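You operate a simulated robot arm through the tools that you are given. There is no shell and no other tool.

Carry out the task below with a simulated robot arm. There is one attempt and no reset: what you move stays moved.

Task
Zero the counter, then feed both billets in the channel to the lift tray.
Fine: use the FWD and PUSH buttons; the counter ends on 2.

The check looks at the end state, three seconds after you hand in, the way a careful person would. Anything else that was tipped, shoved, dropped, spilled or broken makes it a failure.

Robot
A 7-joint arm with a two-finger gripper, fixed in place. Base frame: the origin is on the floor under the middle of its stand, x ahead of it, y to its left, z up. Units: m, rad, N and s.
It reaches about 0.838 m from its shoulder. Its first joint turns from -1.152 to 1.152 rad. Payload 2.45 kg.
Tool frame: the origin (TCP) lies between the finger pads and is the grasp point; the fingertips stand 0.026 m ahead of it; z points along the fingers, y is the line along which they close. The gripper opens to 0.096 m; its body begins 0.069 m behind the TCP.
Orientation is that of the tool frame in the base frame, as a unit quaternion [w, x, y, z]. With the fingers straight down and closing along the base's y, the tool's x points along the base's -x, its y along +y and its z along -z.

Tools
- The arm moves only by the tool step_arm. Its argument "targets" is a list of rows, each a list of 7 numbers: the shift along the tool's x, y, z in units of 25 mm (1.0 is 25 mm), then the turn, a rotation vector about the tool's x, y, z in units of 4 degrees (1.0 is 4 degrees), then the gripper command, from -1 (shut) to 1 (fully open), values between in proportion. In form: [[x, y, z, ax, ay, az, hand], ...]. A call has 1 to 20 rows; each row shifts and turns the commanded pose from where the row before left it, along the tool's axes as they then stand. A call with a number of a shift or a turn outside -1 to 1 is refused whole. A row lasts 0.2 s, in which the tool goes at most 0.05 m and 0.15 rad; a call with a longer step from one row to the next is refused whole, and so is a gripper value outside its range. Where a pose cannot be reached the arm comes as near as it can. A force on the tool above 40 N (or 10 N above the force at the start of the call, whichever is more), or a blocked arm, ends the call early, and 0.2 s more pass. Each finger travels about 0.05 m/s and halts on what it meets, pressing with about 26 N; the grip force reading is that of the motor and also rises with nothing between the fingers. The clock runs only during rows and for 0.2 s after the last one: add rows that do not move to give the fingers time. The reply holds the time, the measured pose of the TCP, the force on the tool along the base axes, the opening and the grip force, in the units named above and with some noise, with the torque about the TCP (base axes, N m) and any sound that the robot's microphone picked up.
- Cameras (640 x 400 px; columns grow to the right, rows downward): "scene" is fixed at [0.1614, -0.3813, 1.4423]; the picture's right is [0.84, -0.54, 0.00], its down [-0.21, -0.33, -0.92] and it looks along [0.50, 0.77, -0.39] (base axes); focal length 314 px, centre (320, 200). "wrist" rides on the gripper at [0.082, 0.003, -0.098] in the tool frame; the picture's right is [-0.04, 1.00, 0.00], its down [-0.73, -0.03, -0.68] and it looks along [-0.68, -0.03, 0.73] (tool axes); focal length 256 px, centre (320, 200). There is no depth. A picture from a camera that has moved, and an enlarged one, comes with that camera's place and axes in the base frame and with its lens.
- grab_frame(camera): a new picture of that camera. It takes no simulated time.
- enlarge(camera, box): a new picture of the part [left, top, right, bottom] of that camera's present view, enlarged. It takes no simulated time.
- sign_off(): hands the job in; it is judged then, once.

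Places have to be worked out from the pictures, the camera data and where the tool is seen. Open the gripper and draw the arm clear of the work before you hand the job in, unless the task says otherwise.

The tools are called as a command line: name --pt "numbers of a row" for each row, then --argument value for the rest, lists and objects as JSON in quotes. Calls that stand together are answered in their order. step_arm: Moves the arm, as the interface text tells. Its arguments: {"type":"object","properties":{"targets":{"type":"array","items":{"type":"array","items":{"type":"number"}}}},"required":["targets"]} The other tools are called the same way: grab_frame (camera) takes a picture; enlarge (camera, box) takes an enlarged picture of a part of a camera's view; sign_off () hands the job in.

At the start:

```text
time_s: 0.0
eef_pos: [0.3565, 0.1257, 1.3457]
orientation: [0.0, 0.0, 1.0, 0.0]
contact_force: [0.0, 0.2, 0.7]
torque: [0.02, -0.01, -0.04]
opening: 0.0962
grip_force: 0.0
```

scene: 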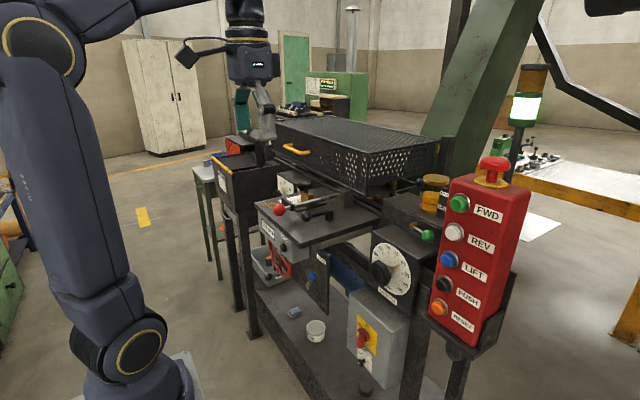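
wrist: 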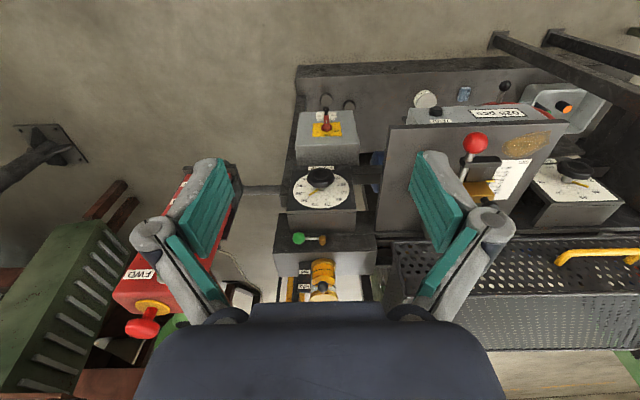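

I start by looking closer at the panel, the counter and the machine before moving anything.

enlarge --camera "scene" --box '[400, 140, 560, 360]'

enlarge --camera "scene" --box '[230, 160, 400, 280]'

enlarge --camera "wrist" --box '[380, 60, 640, 220]'

enlarge --camera "scene" --box '[340, 150, 480, 320]'

```text
1.82 times, centred on (480, 250) of scene
camera zoom: at [0.1614, -0.3813, 1.4423], right [0.84, -0.54, 0.0], down [-0.21, -0.33, -0.92], along [0.5, 0.77, -0.39], focal length 571 px, centre (29, 109)
```

zoom: 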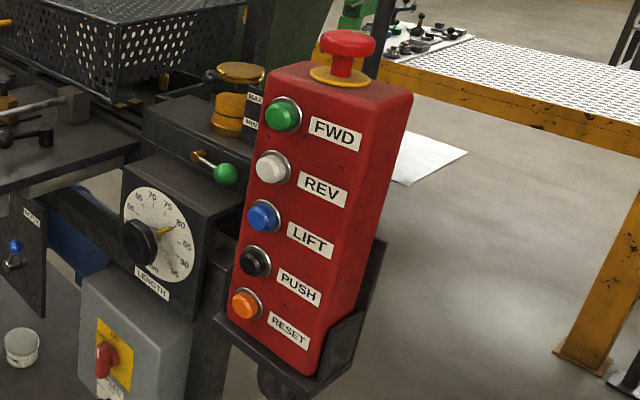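

```text
3.33 times, centred on (315, 220) of scene
camera zoom: at [0.1614, -0.3813, 1.4423], right [0.84, -0.54, 0.0], down [-0.21, -0.33, -0.92], along [0.5, 0.77, -0.39], focal length 1046 px, centre (337, 133)
```

zoom: 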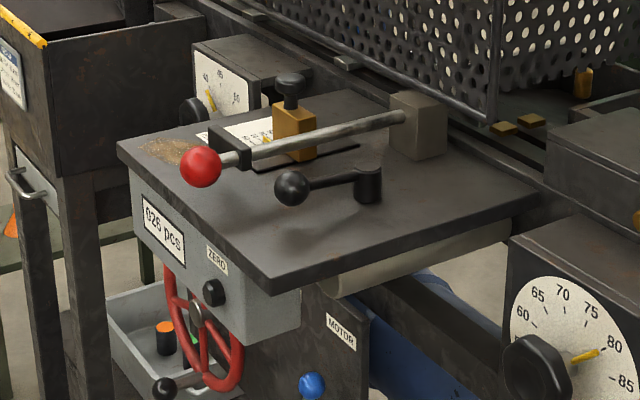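

```text
2.46 times, centred on (510, 140) of wrist
camera zoom: at [0.275, 0.1291, 1.4432], right [0.04, 1.0, 0.0], down [0.73, -0.03, 0.68], along [0.68, -0.03, -0.73], focal length 630 px, centre (-148, 348)
```

zoom: 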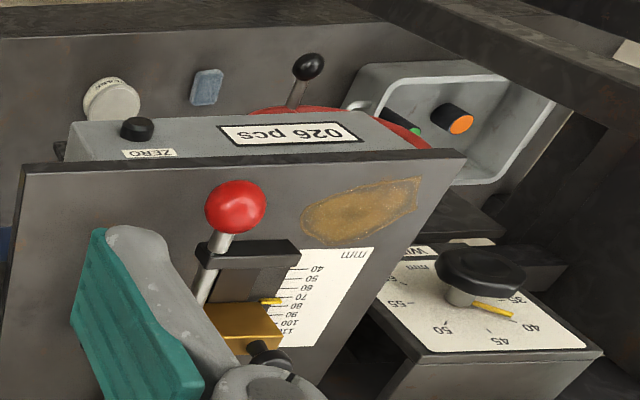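

```text
2.35 times, centred on (410, 235) of scene
camera zoom: at [0.1614, -0.3813, 1.4423], right [0.84, -0.54, 0.0], down [-0.21, -0.33, -0.92], along [0.5, 0.77, -0.39], focal length 738 px, centre (108, 118)
```

zoom: 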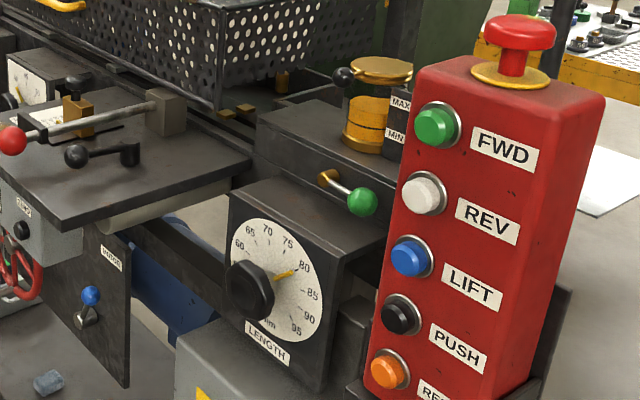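

I still need to find the channel, the billets and the lift tray, so I look at other areas enlarged.

enlarge --camera "scene" --box '[180, 100, 320, 188]'

enlarge --camera "scene" --box '[280, 100, 460, 212]'

enlarge --camera "scene" --box '[190, 180, 430, 400]'

enlarge --camera "scene" --box '[400, 40, 640, 190]'

enlarge --camera "wrist" --box '[240, 80, 420, 310]'

enlarge --camera "wrist" --box '[370, 200, 640, 400]'

```text
4.55 times, centred on (250, 144) of scene
camera zoom: at [0.1614, -0.3813, 1.4423], right [0.84, -0.54, 0.0], down [-0.21, -0.33, -0.92], along [0.5, 0.77, -0.39], focal length 1427 px, centre (638, 454)
```

zoom: 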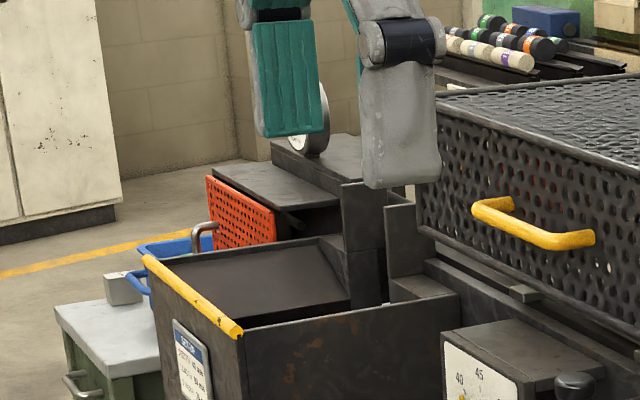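

```text
3.56 times, centred on (370, 156) of scene
camera zoom: at [0.1614, -0.3813, 1.4423], right [0.84, -0.54, 0.0], down [-0.21, -0.33, -0.92], along [0.5, 0.77, -0.39], focal length 1116 px, centre (142, 356)
```

zoom: 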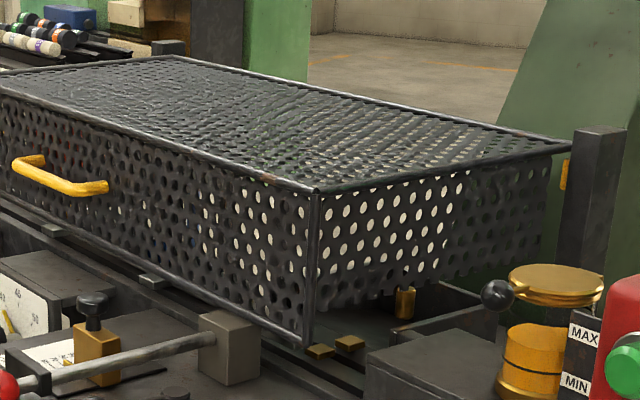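

```text
1.82 times, centred on (310, 290) of scene
camera zoom: at [0.1614, -0.3813, 1.4423], right [0.84, -0.54, 0.0], down [-0.21, -0.33, -0.92], along [0.5, 0.77, -0.39], focal length 571 px, centre (338, 36)
```

zoom: 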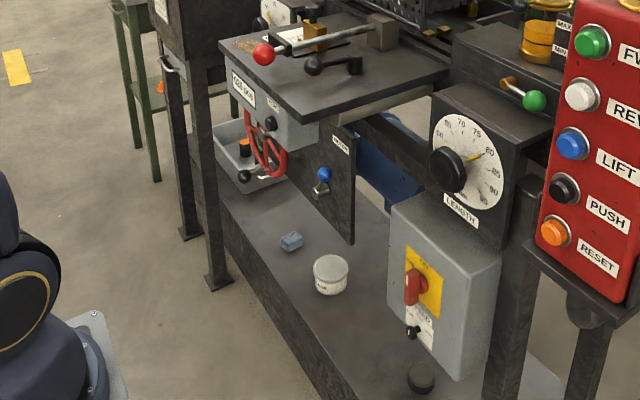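

```text
2.67 times, centred on (520, 115) of scene
camera zoom: at [0.1614, -0.3813, 1.4423], right [0.84, -0.54, 0.0], down [-0.21, -0.33, -0.92], along [0.5, 0.77, -0.39], focal length 837 px, centre (-213, 427)
```

zoom: 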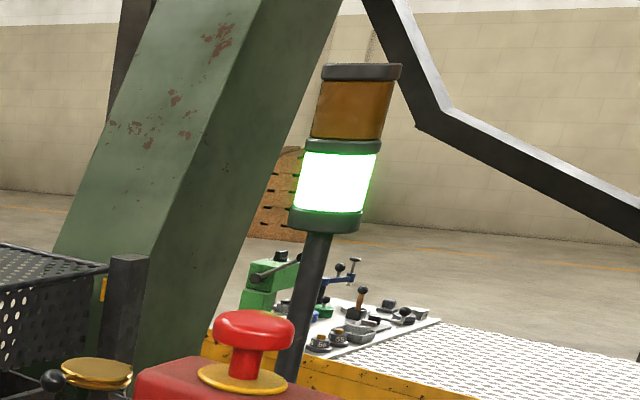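

```text
1.74 times, centred on (330, 195) of wrist
camera zoom: at [0.275, 0.1291, 1.4432], right [0.04, 1.0, 0.0], down [0.73, -0.03, 0.68], along [0.68, -0.03, -0.73], focal length 445 px, centre (303, 209)
```

zoom: 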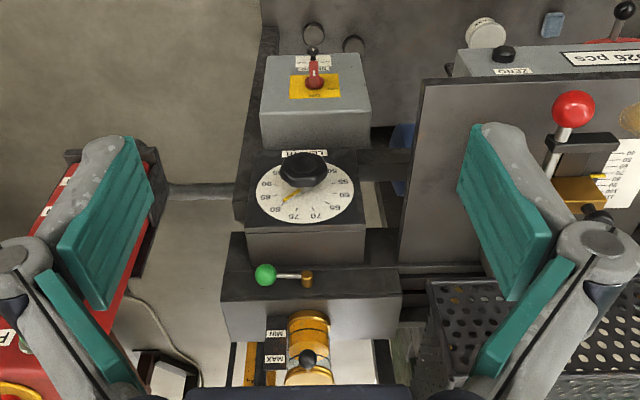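

```text
2.00 times, centred on (505, 300) of wrist
camera zoom: at [0.275, 0.1291, 1.4432], right [0.04, 1.0, 0.0], down [0.73, -0.03, 0.68], along [0.68, -0.03, -0.73], focal length 512 px, centre (-50, 0)
```

zoom: 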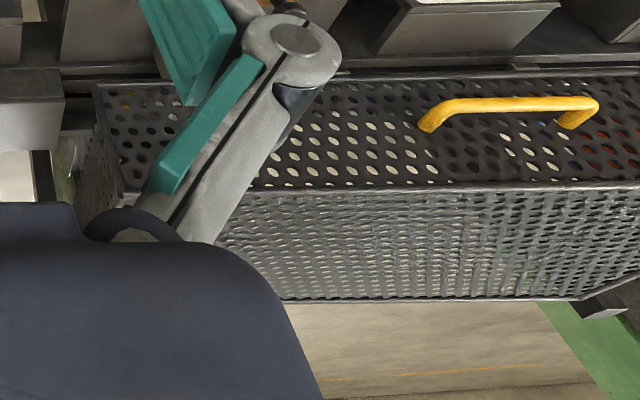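

The ZERO button triangulates to about (0.51, 0.36, 0.94) and the e‑stop to about (0.64, −0.14, 1.30). I raise the tool and shift to −y, which is clear air, to see the panel and the back of the machine with the wrist camera.

step_arm --pt "0 0 -1 0 0 0 1" --pt "0 0 -1 0 0 0 1" --pt "0 0 -1 0 0 0 1" --pt "0 0 -1 0 0 0 1" --pt "0 -1 0 0 0 0 1" --pt "0 -1 0 0 0 0 1" --pt "0 -1 0 0 0 0 1" --pt "0 -1 0 0 0 0 1"

grab_frame --camera "wrist"

grab_frame --camera "scene"

```text
time_s: 1.8
eef_pos: [0.3544, 0.0242, 1.3891]
orientation: [0.0, 0.0, 1.0, 0.0]
contact_force: [0.5, -0.3, -0.5]
torque: [0.0, 0.02, -0.04]
opening: 0.0961
grip_force: 0.1
out of reach, approached as far as the arm can: row 2, 3, 4
```

```text
taken
camera wrist: at [0.273, 0.0284, 1.4868], right [0.04, 1.0, 0.0], down [0.73, -0.03, 0.68], along [0.68, -0.03, -0.73], focal length 256 px, centre (320, 200)
```

wrist: 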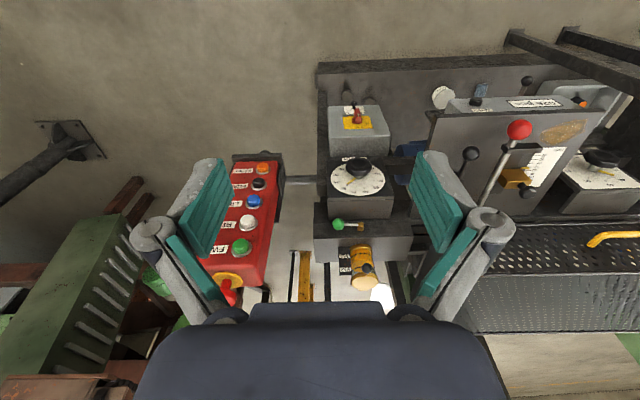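

```text
taken
```

scene: 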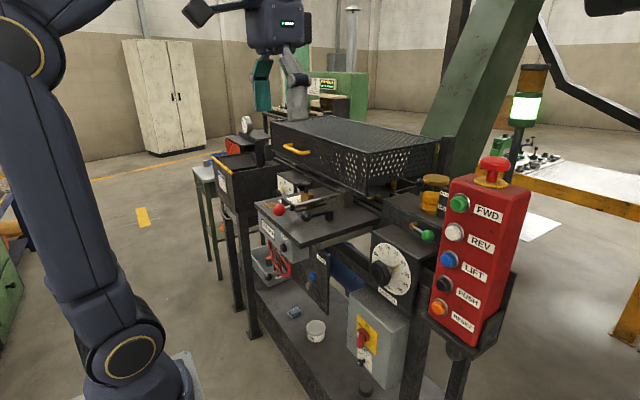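

The panel faces the robot (normal ≈ −x): FWD ≈ (0.605, −0.112, 1.235), PUSH ≈ (0.605, −0.115, 1.077). Now I enlarge the new wrist view to find channel, billets and counter.

enlarge --camera "wrist" --box '[190, 140, 290, 310]'

enlarge --camera "wrist" --box '[280, 180, 440, 310]'

enlarge --camera "wrist" --box '[420, 60, 640, 220]'

enlarge --camera "scene" --box '[190, 90, 300, 190]'

enlarge --camera "scene" --box '[260, 80, 460, 205]'

```text
2.35 times, centred on (240, 225) of wrist
camera zoom: at [0.273, 0.0284, 1.4868], right [0.04, 1.0, 0.0], down [0.73, -0.03, 0.68], along [0.68, -0.03, -0.73], focal length 602 px, centre (508, 141)
```

zoom: 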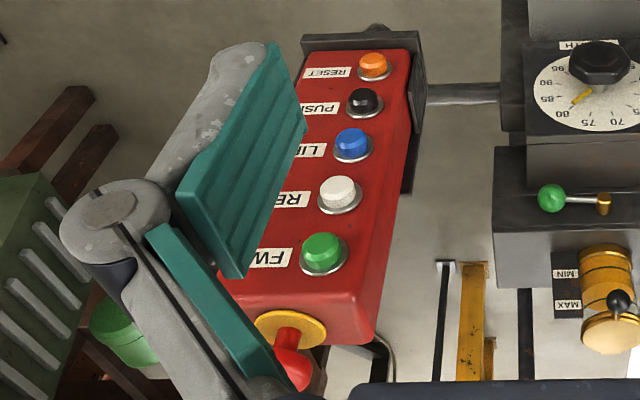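

```text
3.08 times, centred on (360, 245) of wrist
camera zoom: at [0.273, 0.0284, 1.4868], right [0.04, 1.0, 0.0], down [0.73, -0.03, 0.68], along [0.68, -0.03, -0.73], focal length 788 px, centre (197, 62)
```

zoom: 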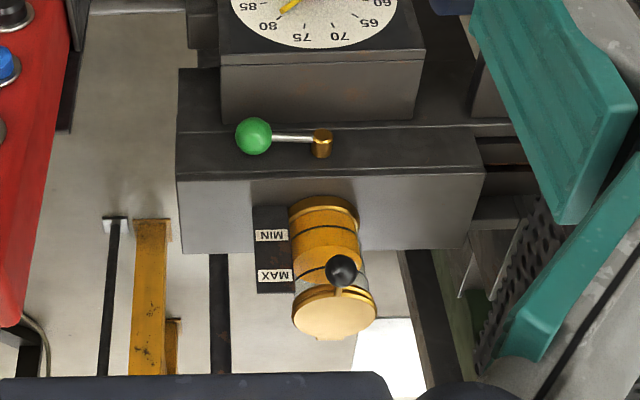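

```text
2.50 times, centred on (530, 140) of wrist
camera zoom: at [0.273, 0.0284, 1.4868], right [0.04, 1.0, 0.0], down [0.73, -0.03, 0.68], along [0.68, -0.03, -0.73], focal length 640 px, centre (-205, 350)
```

zoom: 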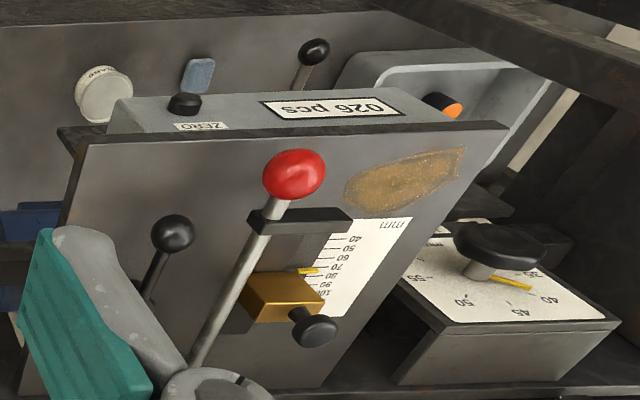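

```text
4.00 times, centred on (245, 140) of scene
camera zoom: at [0.1614, -0.3813, 1.4423], right [0.84, -0.54, 0.0], down [-0.21, -0.33, -0.92], along [0.5, 0.77, -0.39], focal length 1256 px, centre (620, 440)
```

zoom: 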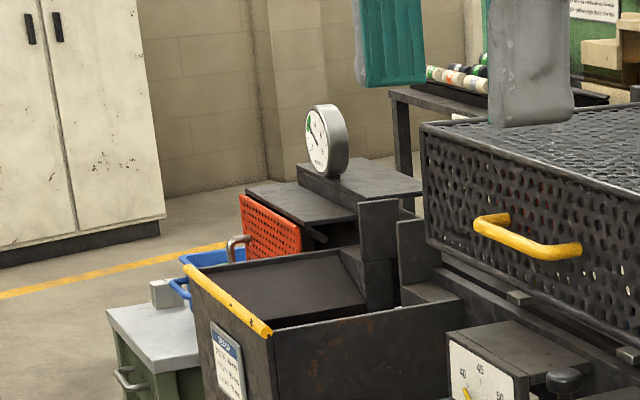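

```text
3.20 times, centred on (360, 142) of scene
camera zoom: at [0.1614, -0.3813, 1.4423], right [0.84, -0.54, 0.0], down [-0.21, -0.33, -0.92], along [0.5, 0.77, -0.39], focal length 1004 px, centre (192, 384)
```

zoom: 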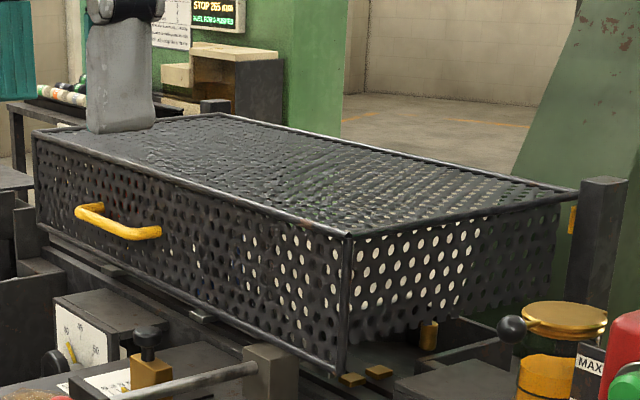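

The panel, counter (026) and dials are clear, but I have not yet seen the billets. I move the tool to +y to look at the yellow-edged box and the inside of the guard from that side.

step_arm --pt "0 1 0 0 0 0 1" --pt "0 1 0 0 0 0 1" --pt "0 1 0 0 0 0 1" --pt "0 1 0 0 0 0 1" --pt "0 1 0 0 0 0 1" --pt "0 1 0 0 0 0 1" --pt "0 1 0 0 0 0 1" --pt "0 1 0 0 0 0 1" --pt "0 1 0 0 0 0 1" --pt "0 1 0 0 0 0 1" --pt "0 1 0 0 0 0 1" --pt "0 1 0 0 0 0 1"

grab_frame --camera "wrist"

grab_frame --camera "scene"

```text
time_s: 4.4
eef_pos: [0.3472, 0.2974, 1.3656]
orientation: [0.001, -0.001, 1.0, 0.001]
contact_force: [-0.2, 0.0, -0.4]
torque: [0.02, 0.03, 0.01]
opening: 0.0962
grip_force: 0.0
out of reach, approached as far as the arm can: row 7, 9, 10, 11, 12
```

```text
taken
camera wrist: at [0.2659, 0.3007, 1.463], right [0.04, 1.0, 0.0], down [0.73, -0.03, 0.68], along [0.68, -0.03, -0.73], focal length 256 px, centre (320, 200)
```

wrist: 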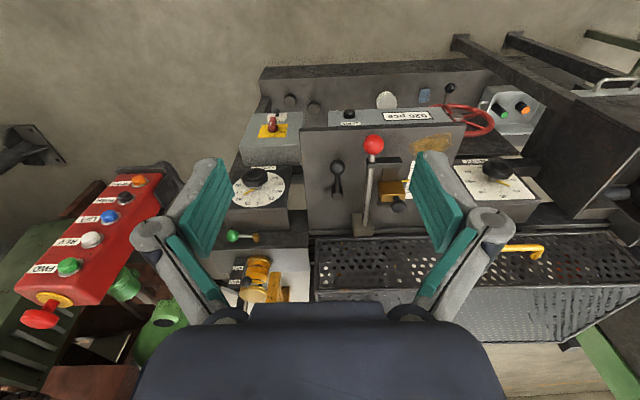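

```text
taken
```

scene: 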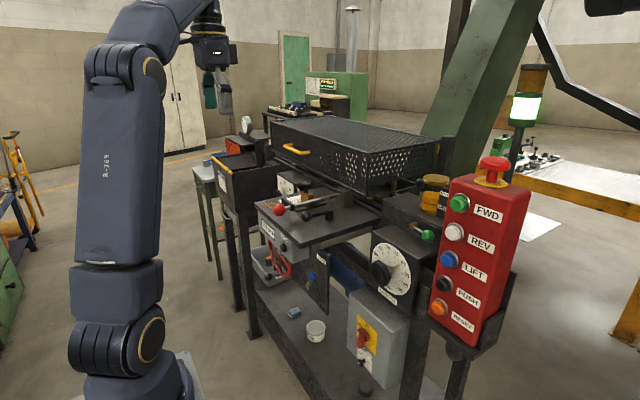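

From here I see most of the table but not the box on the +y side. I yaw the tool to look toward +y.

step_arm --pt "0 0 0 0 0 -1 1" --pt "0 0 0 0 0 -1 1" --pt "0 0 0 0 0 -1 1" --pt "0 0 0 0 0 -1 1" --pt "0 0 0 0 0 -1 1" --pt "0 0 0 0 0 -1 1" --pt "0 0 0 0 0 -1 1" --pt "0 0 0 0 0 -1 1" --pt "0 0 0 0 0 -1 1" --pt "0 0 0 0 0 -1 1"

grab_frame --camera "wrist"

```text
time_s: 6.6
eef_pos: [0.3478, 0.297, 1.3647]
orientation: [0.001, -0.343, 0.939, 0.001]
contact_force: [-0.3, 0.1, 0.3]
torque: [-0.01, 0.01, 0.01]
opening: 0.096
grip_force: 0.0
```

```text
taken
camera wrist: at [0.2833, 0.2476, 1.463], right [-0.61, 0.79, 0.0], down [0.58, 0.45, 0.68], along [0.54, 0.42, -0.73], focal length 256 px, centre (320, 200)
```

wrist: 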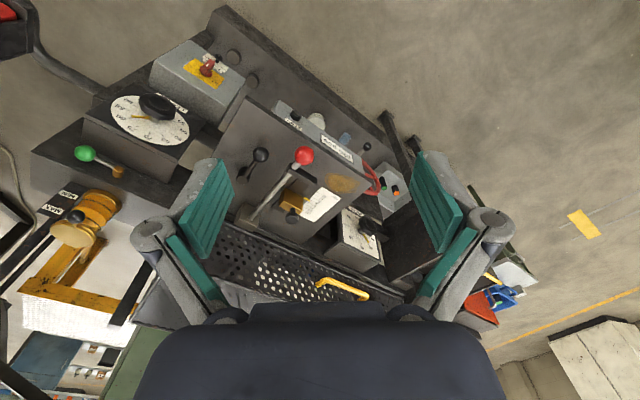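

The handle of the guard is near (0.735, 0.67, 1.15), so the channel probably runs under the mesh guard. I zoom into the guard in both views to look for billets.

enlarge --camera "scene" --box '[270, 115, 370, 178]'

enlarge --camera "scene" --box '[350, 130, 450, 200]'

enlarge --camera "scene" --box '[195, 105, 290, 170]'

enlarge --camera "wrist" --box '[210, 200, 430, 310]'

enlarge --camera "wrist" --box '[0, 130, 220, 300]'

```text
6.35 times, centred on (320, 146) of scene
camera zoom: at [0.1614, -0.3813, 1.4423], right [0.84, -0.54, 0.0], down [-0.21, -0.33, -0.92], along [0.5, 0.77, -0.39], focal length 1993 px, centre (320, 540)
```

zoom: 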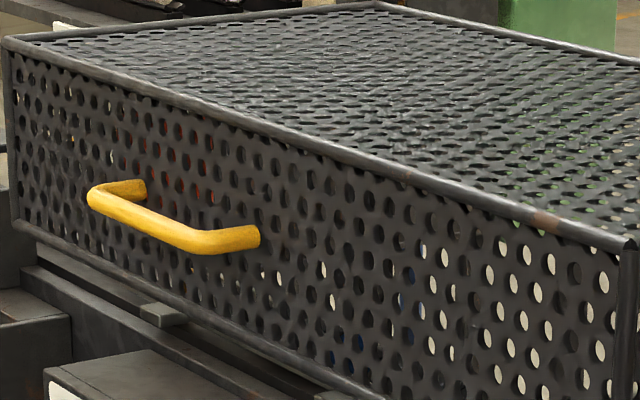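

```text
5.71 times, centred on (400, 165) of scene
camera zoom: at [0.1614, -0.3813, 1.4423], right [0.84, -0.54, 0.0], down [-0.21, -0.33, -0.92], along [0.5, 0.77, -0.39], focal length 1794 px, centre (-137, 400)
```

zoom: 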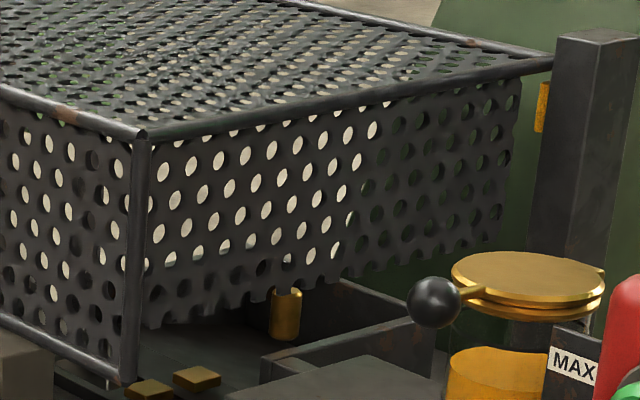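

```text
6.15 times, centred on (242, 138) of scene
camera zoom: at [0.1614, -0.3813, 1.4423], right [0.84, -0.54, 0.0], down [-0.21, -0.33, -0.92], along [0.5, 0.77, -0.39], focal length 1932 px, centre (797, 585)
```

zoom: 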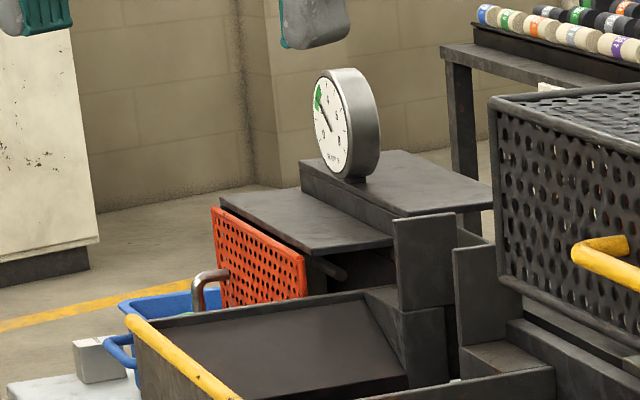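

```text
2.91 times, centred on (320, 255) of wrist
camera zoom: at [0.2833, 0.2476, 1.463], right [-0.61, 0.79, 0.0], down [0.58, 0.45, 0.68], along [0.54, 0.42, -0.73], focal length 745 px, centre (320, 40)
```

zoom: 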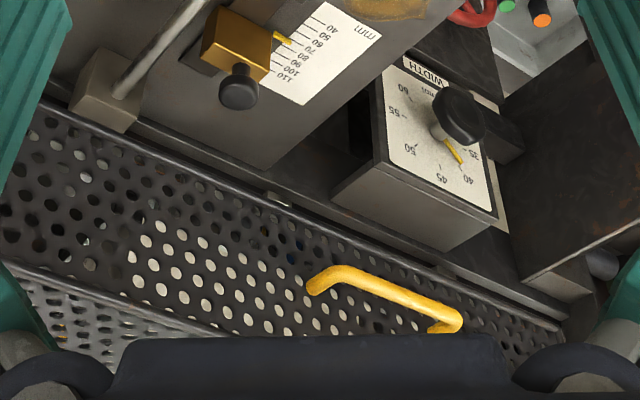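

```text
2.35 times, centred on (110, 215) of wrist
camera zoom: at [0.2833, 0.2476, 1.463], right [-0.61, 0.79, 0.0], down [0.58, 0.45, 0.68], along [0.54, 0.42, -0.73], focal length 602 px, centre (814, 165)
```

zoom: 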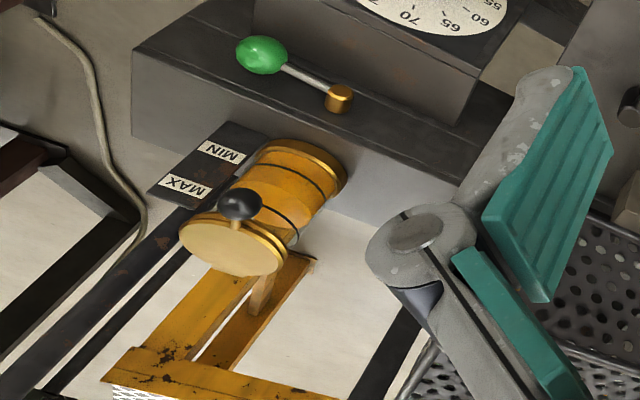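

Enlarging seems to re-render with real detail, so I zoom harder through the mesh at the coloured spots and at the guard's ends.

enlarge --camera "scene" --box '[270, 118, 320, 150]'

enlarge --camera "scene" --box '[310, 145, 374, 185]'

enlarge --camera "scene" --box '[360, 165, 440, 215]'

enlarge --camera "scene" --box '[245, 125, 293, 165]'

enlarge --camera "scene" --box '[300, 110, 360, 148]'

```text
12.50 times, centred on (295, 134) of scene
camera zoom: at [0.1614, -0.3813, 1.4423], right [0.84, -0.54, 0.0], down [-0.21, -0.33, -0.92], along [0.5, 0.77, -0.39], focal length 3923 px, centre (632, 1025)
```

zoom: 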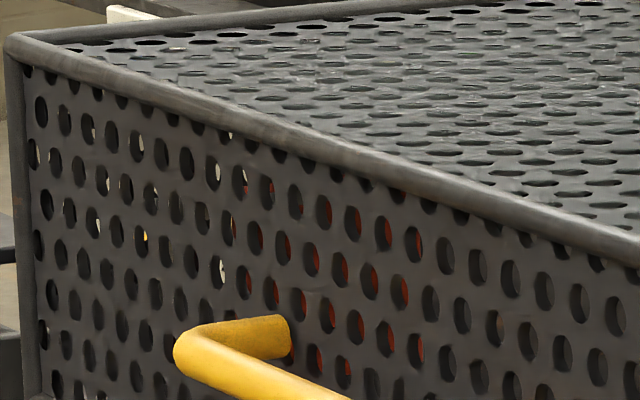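

```text
10.00 times, centred on (342, 165) of scene
camera zoom: at [0.1614, -0.3813, 1.4423], right [0.84, -0.54, 0.0], down [-0.21, -0.33, -0.92], along [0.5, 0.77, -0.39], focal length 3139 px, centre (100, 550)
```

zoom: 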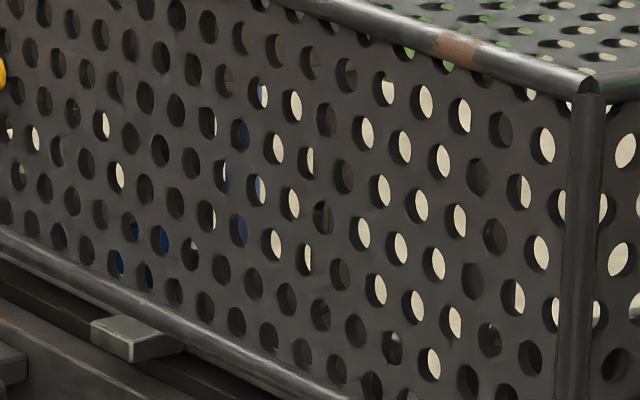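

```text
8.00 times, centred on (400, 190) of scene
camera zoom: at [0.1614, -0.3813, 1.4423], right [0.84, -0.54, 0.0], down [-0.21, -0.33, -0.92], along [0.5, 0.77, -0.39], focal length 2511 px, centre (-320, 280)
```

zoom: 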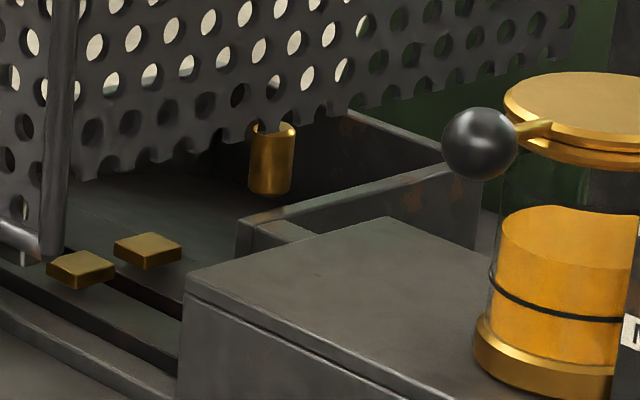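

```text
10.00 times, centred on (269, 145) of scene
camera zoom: at [0.1614, -0.3813, 1.4423], right [0.84, -0.54, 0.0], down [-0.21, -0.33, -0.92], along [0.5, 0.77, -0.39], focal length 3139 px, centre (830, 750)
```

zoom: 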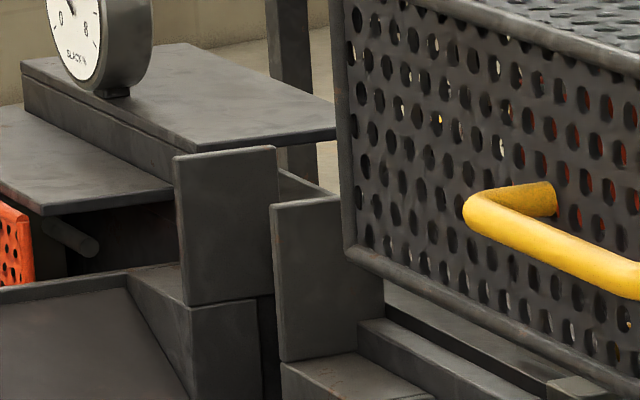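

```text
10.53 times, centred on (330, 129) of scene
camera zoom: at [0.1614, -0.3813, 1.4423], right [0.84, -0.54, 0.0], down [-0.21, -0.33, -0.92], along [0.5, 0.77, -0.39], focal length 3304 px, centre (215, 947)
```

zoom: 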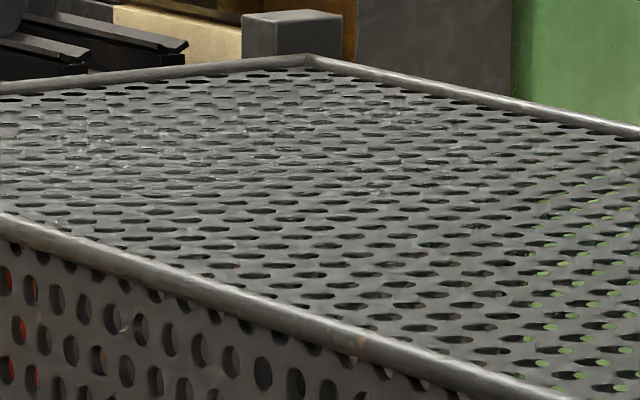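

Coloured spots (blue, red) behind the mesh might be the billets; FWD should tell. First the ZERO button: I undo the yaw while lowering a little in the clear space in front of the table (table front edge is at x≈0.5).

step_arm --pt "0 0 0.6 0 0 1 0" --pt "0 0 0.6 0 0 1 0" --pt "0 0 0.6 0 0 1 -0.5" --pt "0 0 0.6 0 0 1 -0.5" --pt "0 0 0.6 0 0 1 -1" --pt "0 0 0.6 0 0 1 -1" --pt "0 0 0.6 0 0 1 -1" --pt "0 0 0.6 0 0 1 -1" --pt "0 0 0.6 0 0 1 -1" --pt "0 0 0.6 0 0 1 -1"

grab_frame --camera "wrist"

grab_frame --camera "scene"

```text
time_s: 8.8
eef_pos: [0.3474, 0.2975, 1.2157]
orientation: [0.0, 0.001, 1.0, 0.001]
contact_force: [-0.4, -0.9, -0.3]
torque: [0.01, 0.04, 0.0]
opening: 0.0001
grip_force: 25.9
```

```text
taken
camera wrist: at [0.2663, 0.3003, 1.3143], right [0.04, 1.0, 0.0], down [0.73, -0.03, 0.68], along [0.68, -0.03, -0.73], focal length 256 px, centre (320, 200)
```

wrist: 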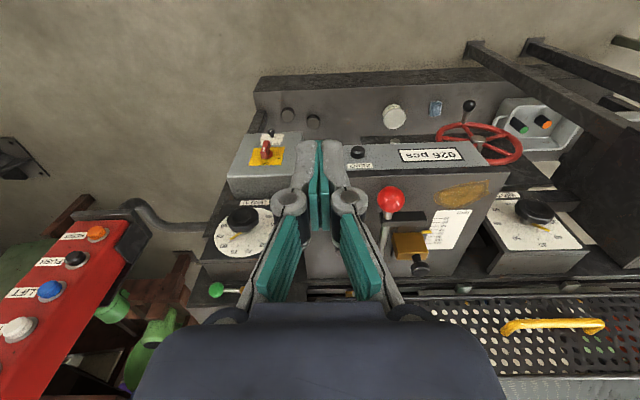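

```text
taken
```

scene: 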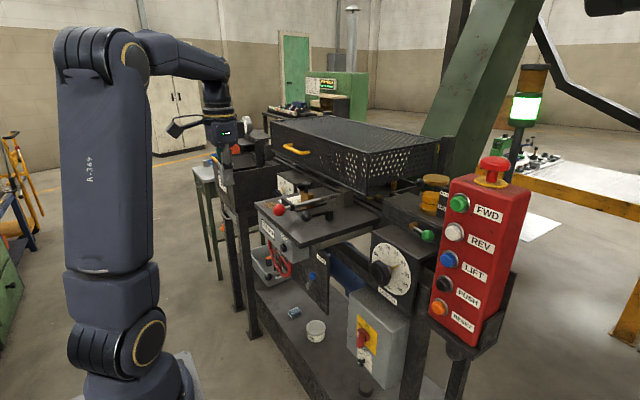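

The command restarts from the measured pose, good. ZERO re-checks to about (0.509, 0.355, 0.936). I line up in y and begin pitching the tool toward horizontal (+x) in the free space in front of the table.

step_arm --pt "-0.5 0.77 0 0 0 0 -1" --pt "-0.5 0.77 0 0 0 0 -1" --pt "-0.5 0.77 0 0 0 0 -1" --pt "0 0 0 0 -1 0 -1" --pt "0 0 0 0 -1 0 -1" --pt "0 0 0 0 -1 0 -1" --pt "0 0 0 0 -1 0 -1" --pt "0 0 0 0 -1 0 -1" --pt "0 0 0 0 -1 0 -1" --pt "0 0 0 0 -1 0 -1" --pt "0 0 0 0 -1 0 -1" --pt "0 0 0 0 -1 0 -1" --pt "0 0 0 0 -1 0 -1" --pt "0 0 0 0 -1 0 -1"

grab_frame --camera "scene"

grab_frame --camera "wrist"

```text
time_s: 11.8
eef_pos: [0.3852, 0.356, 1.2163]
orientation: [0.376, 0.0, 0.927, 0.001]
contact_force: [-0.4, 0.3, -0.1]
torque: [0.03, -0.01, 0.0]
opening: 0.0001
grip_force: 26.1
```

```text
taken
```

scene: 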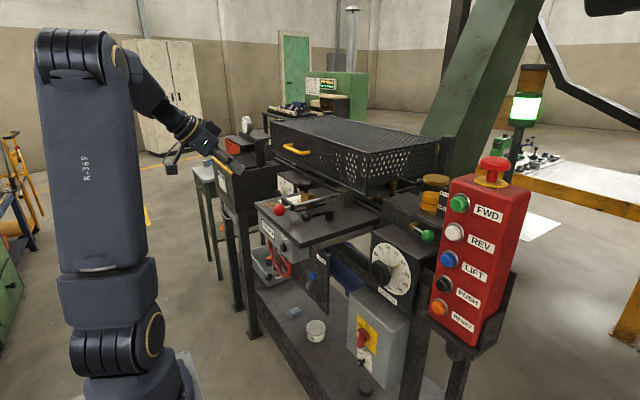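

```text
taken
camera wrist: at [0.2581, 0.3591, 1.2303], right [0.03, 1.0, 0.03], down [0.06, -0.03, 1.0], along [1.0, -0.03, -0.06], focal length 256 px, centre (320, 200)
```

wrist: 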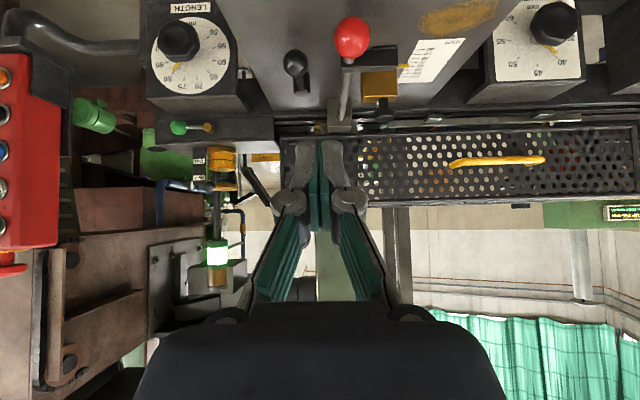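

This near-horizontal view looks straight into the guard. I zoom into it (the picture is upside down) to look for billets.

enlarge --camera "wrist" --box '[350, 120, 500, 210]'

enlarge --camera "wrist" --box '[490, 120, 640, 210]'

enlarge --camera "wrist" --box '[180, 110, 320, 200]'

```text
4.27 times, centred on (425, 165) of wrist
camera zoom: at [0.2581, 0.3591, 1.2303], right [0.03, 1.0, 0.03], down [0.06, -0.03, 1.0], along [1.0, -0.03, -0.06], focal length 1092 px, centre (-128, 349)
```

zoom: 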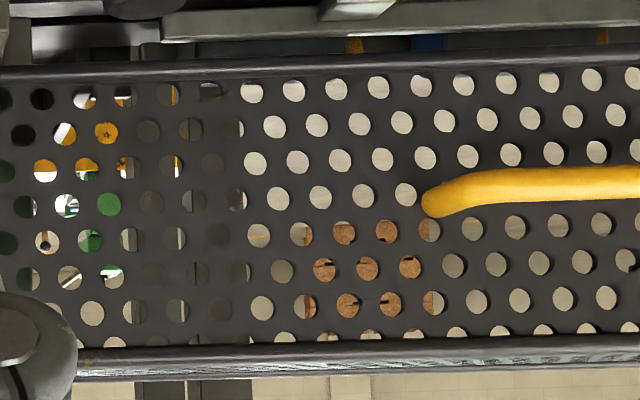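

```text
4.27 times, centred on (565, 165) of wrist
camera zoom: at [0.2581, 0.3591, 1.2303], right [0.03, 1.0, 0.03], down [0.06, -0.03, 1.0], along [1.0, -0.03, -0.06], focal length 1092 px, centre (-725, 349)
```

zoom: 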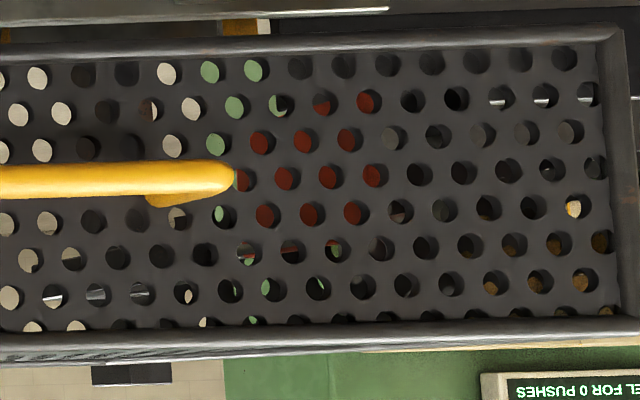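

```text
4.44 times, centred on (250, 155) of wrist
camera zoom: at [0.2581, 0.3591, 1.2303], right [0.03, 1.0, 0.03], down [0.06, -0.03, 1.0], along [1.0, -0.03, -0.06], focal length 1138 px, centre (631, 400)
```

zoom: 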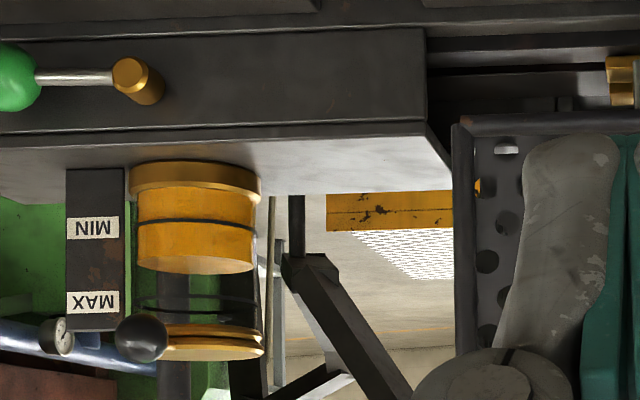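

There is a small display in the background ("… FOR 0 PUSHES"). I read it with the scene camera.

enlarge --camera "scene" --box '[300, 72, 350, 104]'

enlarge --camera "scene" --box '[255, 70, 375, 145]'

enlarge --camera "wrist" --box '[590, 195, 640, 226]'

enlarge --camera "scene" --box '[200, 145, 290, 215]'

```text
12.50 times, centred on (325, 88) of scene
camera zoom: at [0.1614, -0.3813, 1.4423], right [0.84, -0.54, 0.0], down [-0.21, -0.33, -0.92], along [0.5, 0.77, -0.39], focal length 3923 px, centre (258, 1600)
```

zoom: 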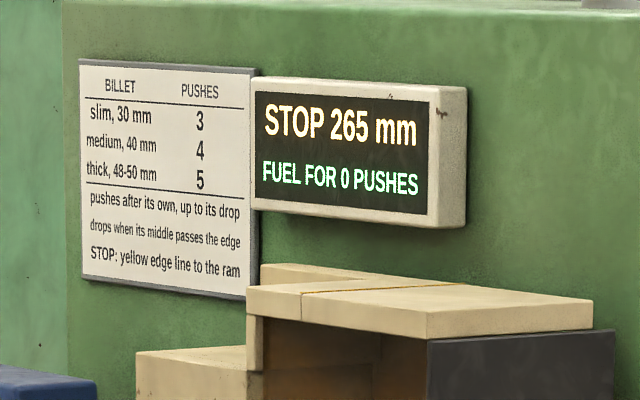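

```text
5.33 times, centred on (315, 108) of scene
camera zoom: at [0.1614, -0.3813, 1.4423], right [0.84, -0.54, 0.0], down [-0.21, -0.33, -0.92], along [0.5, 0.77, -0.39], focal length 1674 px, centre (347, 693)
```

zoom: 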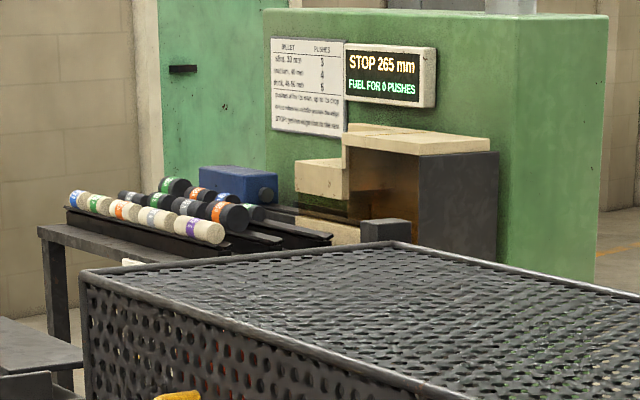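

```text
12.80 times, centred on (615, 210) of wrist
camera zoom: at [0.2581, 0.3591, 1.2303], right [0.03, 1.0, 0.03], down [0.06, -0.03, 1.0], along [1.0, -0.03, -0.06], focal length 3277 px, centre (-3456, 66)
```

zoom: 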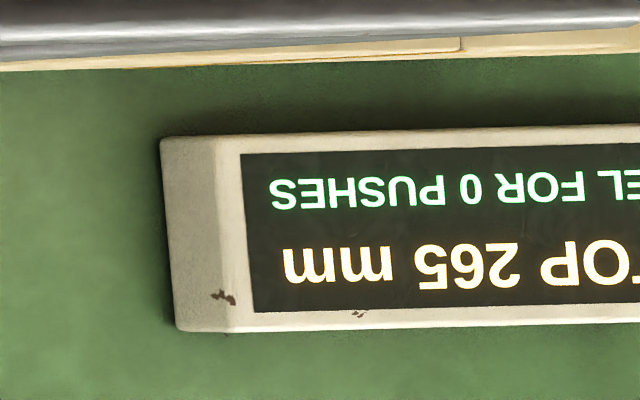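

```text
5.71 times, centred on (245, 180) of scene
camera zoom: at [0.1614, -0.3813, 1.4423], right [0.84, -0.54, 0.0], down [-0.21, -0.33, -0.92], along [0.5, 0.77, -0.39], focal length 1794 px, centre (749, 314)
```

zoom: 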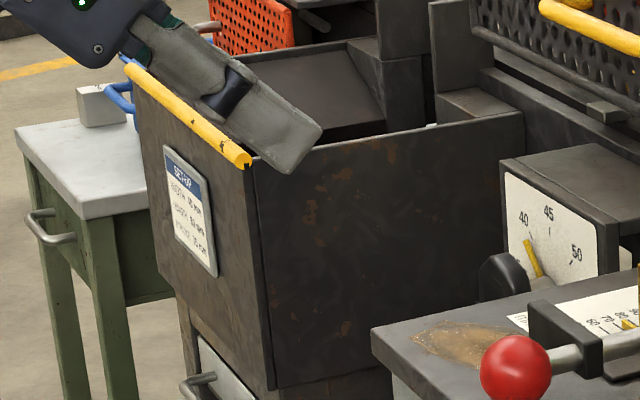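

Very relevant signs. I read the SET-UP plate, the placard, and the dial settings closely.

enlarge --camera "scene" --box '[220, 160, 240, 200]'

enlarge --camera "scene" --box '[304, 76, 324, 98]'

enlarge --camera "wrist" --box '[140, 0, 260, 80]'

enlarge --camera "wrist" --box '[470, 0, 610, 100]'

enlarge --camera "wrist" --box '[330, 10, 480, 120]'

enlarge --camera "scene" --box '[345, 290, 415, 370]'

```text
10.00 times, centred on (230, 180) of scene
camera zoom: at [0.1614, -0.3813, 1.4423], right [0.84, -0.54, 0.0], down [-0.21, -0.33, -0.92], along [0.5, 0.77, -0.39], focal length 3139 px, centre (1220, 400)
```

zoom: 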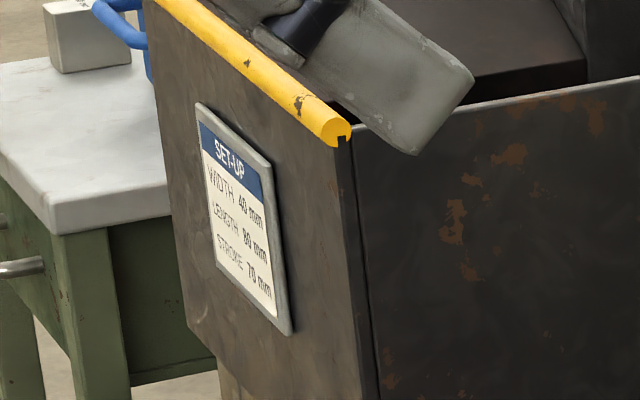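

```text
16.00 times, centred on (314, 87) of scene
camera zoom: at [0.1614, -0.3813, 1.4423], right [0.84, -0.54, 0.0], down [-0.21, -0.33, -0.92], along [0.5, 0.77, -0.39], focal length 5022 px, centre (416, 2008)
```

zoom: 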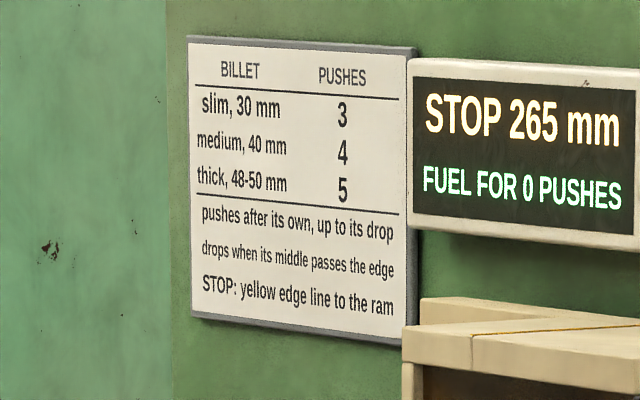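

```text
5.00 times, centred on (200, 40) of wrist
camera zoom: at [0.2581, 0.3591, 1.2303], right [0.03, 1.0, 0.03], down [0.06, -0.03, 1.0], along [1.0, -0.03, -0.06], focal length 1280 px, centre (920, 1000)
```

zoom: 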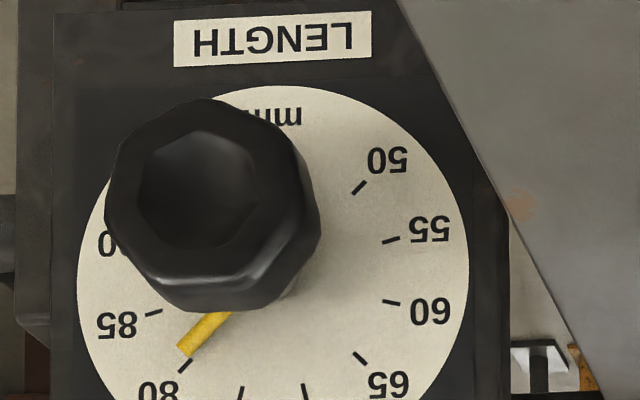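

```text
4.00 times, centred on (540, 50) of wrist
camera zoom: at [0.2581, 0.3591, 1.2303], right [0.03, 1.0, 0.03], down [0.06, -0.03, 1.0], along [1.0, -0.03, -0.06], focal length 1024 px, centre (-560, 800)
```

zoom: 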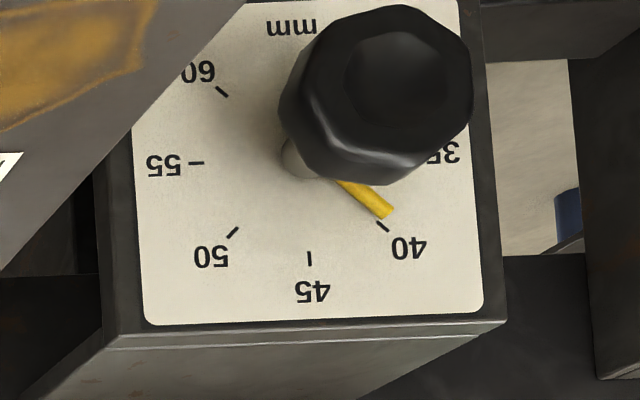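

```text
3.64 times, centred on (405, 65) of wrist
camera zoom: at [0.2581, 0.3591, 1.2303], right [0.03, 1.0, 0.03], down [0.06, -0.03, 1.0], along [1.0, -0.03, -0.06], focal length 931 px, centre (11, 691)
```

zoom: 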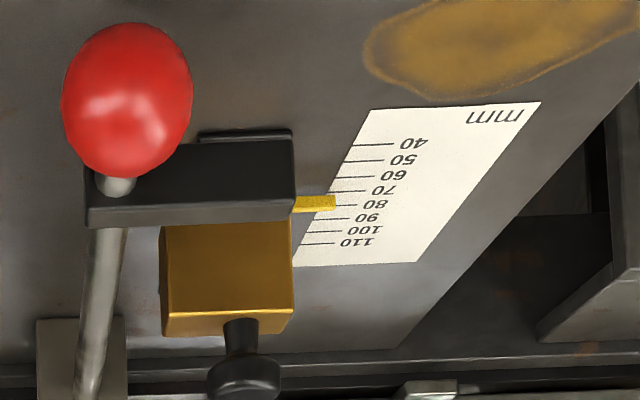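

```text
5.00 times, centred on (380, 330) of scene
camera zoom: at [0.1614, -0.3813, 1.4423], right [0.84, -0.54, 0.0], down [-0.21, -0.33, -0.92], along [0.5, 0.77, -0.39], focal length 1569 px, centre (20, -450)
```

zoom: 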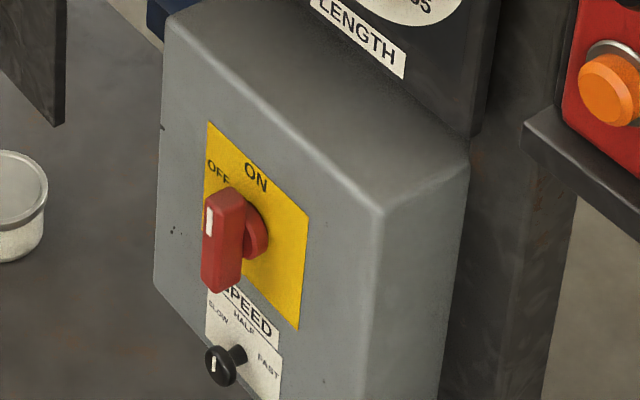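

Set-up plate says width 40 / length 80 / stroke 70 and the dials seem to agree; mains is on. The back of the guard, the left end and the furnace-like station are still unclear, so I raise and advance the camera and yaw to +y for a better look.

step_arm --pt "-0.695 0 -0.719 0 0 0 -1" --pt "-0.695 0 -0.719 0 0 0 -1" --pt "-0.695 0 -0.719 0 0 0 -1" --pt "-0.695 0 -0.719 0 0 0 -1" --pt "-0.695 0 -0.719 0 0 0 -1" --pt "-0.695 0 -0.719 0 0 0 -1" --pt "-0.719 0.8 0.695 0 0 0 -1" --pt "-0.719 0.8 0.695 0 0 0 -1" --pt "-0.719 0.8 0.695 0 0 0 -1" --pt "-0.719 0.8 0.695 0 0 0 -1"

grab_frame --camera "wrist"

grab_frame --camera "scene"

```text
time_s: 14.0
eef_pos: [0.4807, 0.4335, 1.361]
orientation: [0.375, -0.001, 0.927, -0.001]
contact_force: [0.2, 0.3, -0.3]
torque: [0.0, 0.0, -0.01]
opening: 0.0
grip_force: 26.0
out of reach, approached as far as the arm can: row 10
```

```text
taken
camera wrist: at [0.3535, 0.4362, 1.3748], right [0.03, 1.0, 0.03], down [0.06, -0.03, 1.0], along [1.0, -0.03, -0.06], focal length 256 px, centre (320, 200)
```

wrist: 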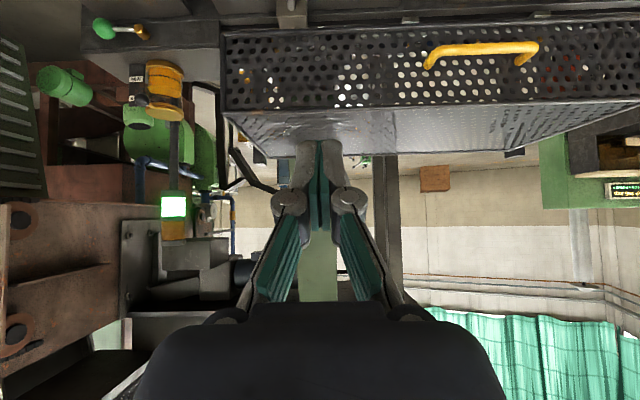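

```text
taken
```

scene: 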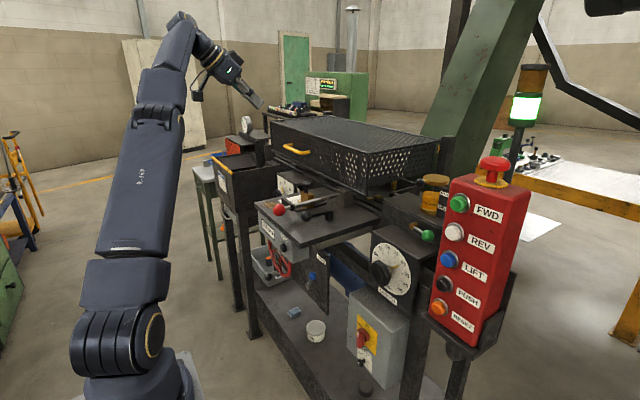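

I yaw toward +y and pitch the view down to see the guard's left end and the furnace/rack area.

step_arm --pt "0 0 0 -0.695 0 -0.719 -1" --pt "0 0 0 -0.695 0 -0.719 -1" --pt "0 0 0 -0.695 0 -0.719 -1" --pt "0 0 0 -0.695 0 -0.719 -1" --pt "0 0 0 -0.695 0 -0.719 -1" --pt "0 0 0 -0.695 0 -0.719 -1" --pt "0 0 0 -0.695 0 -0.719 -1" --pt "0 0 0 -0.695 0 -0.719 -1" --pt "0 0 0 0 1 0 -1" --pt "0 0 0 0 1 0 -1" --pt "0 0 0 0 1 0 -1"

grab_frame --camera "wrist"

```text
time_s: 16.4
eef_pos: [0.4805, 0.4311, 1.361]
orientation: [0.263, -0.266, 0.924, 0.076]
contact_force: [-0.7, 0.3, 0.3]
torque: [-0.01, 0.0, -0.02]
opening: 0.0
grip_force: 26.5
```

```text
taken
camera wrist: at [0.3769, 0.3692, 1.4012], right [-0.5, 0.86, 0.02], down [0.24, 0.11, 0.96], along [0.83, 0.49, -0.26], focal length 256 px, centre (320, 200)
```

wrist: 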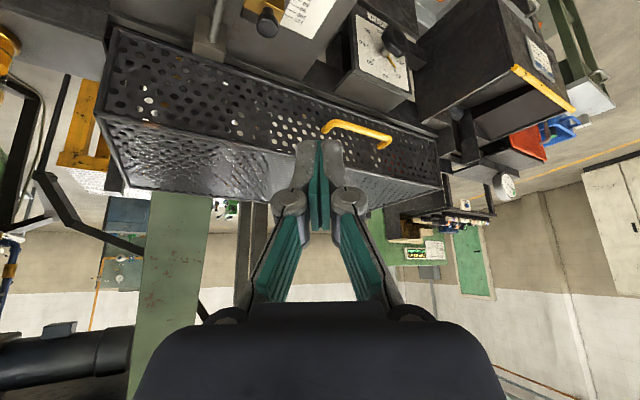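

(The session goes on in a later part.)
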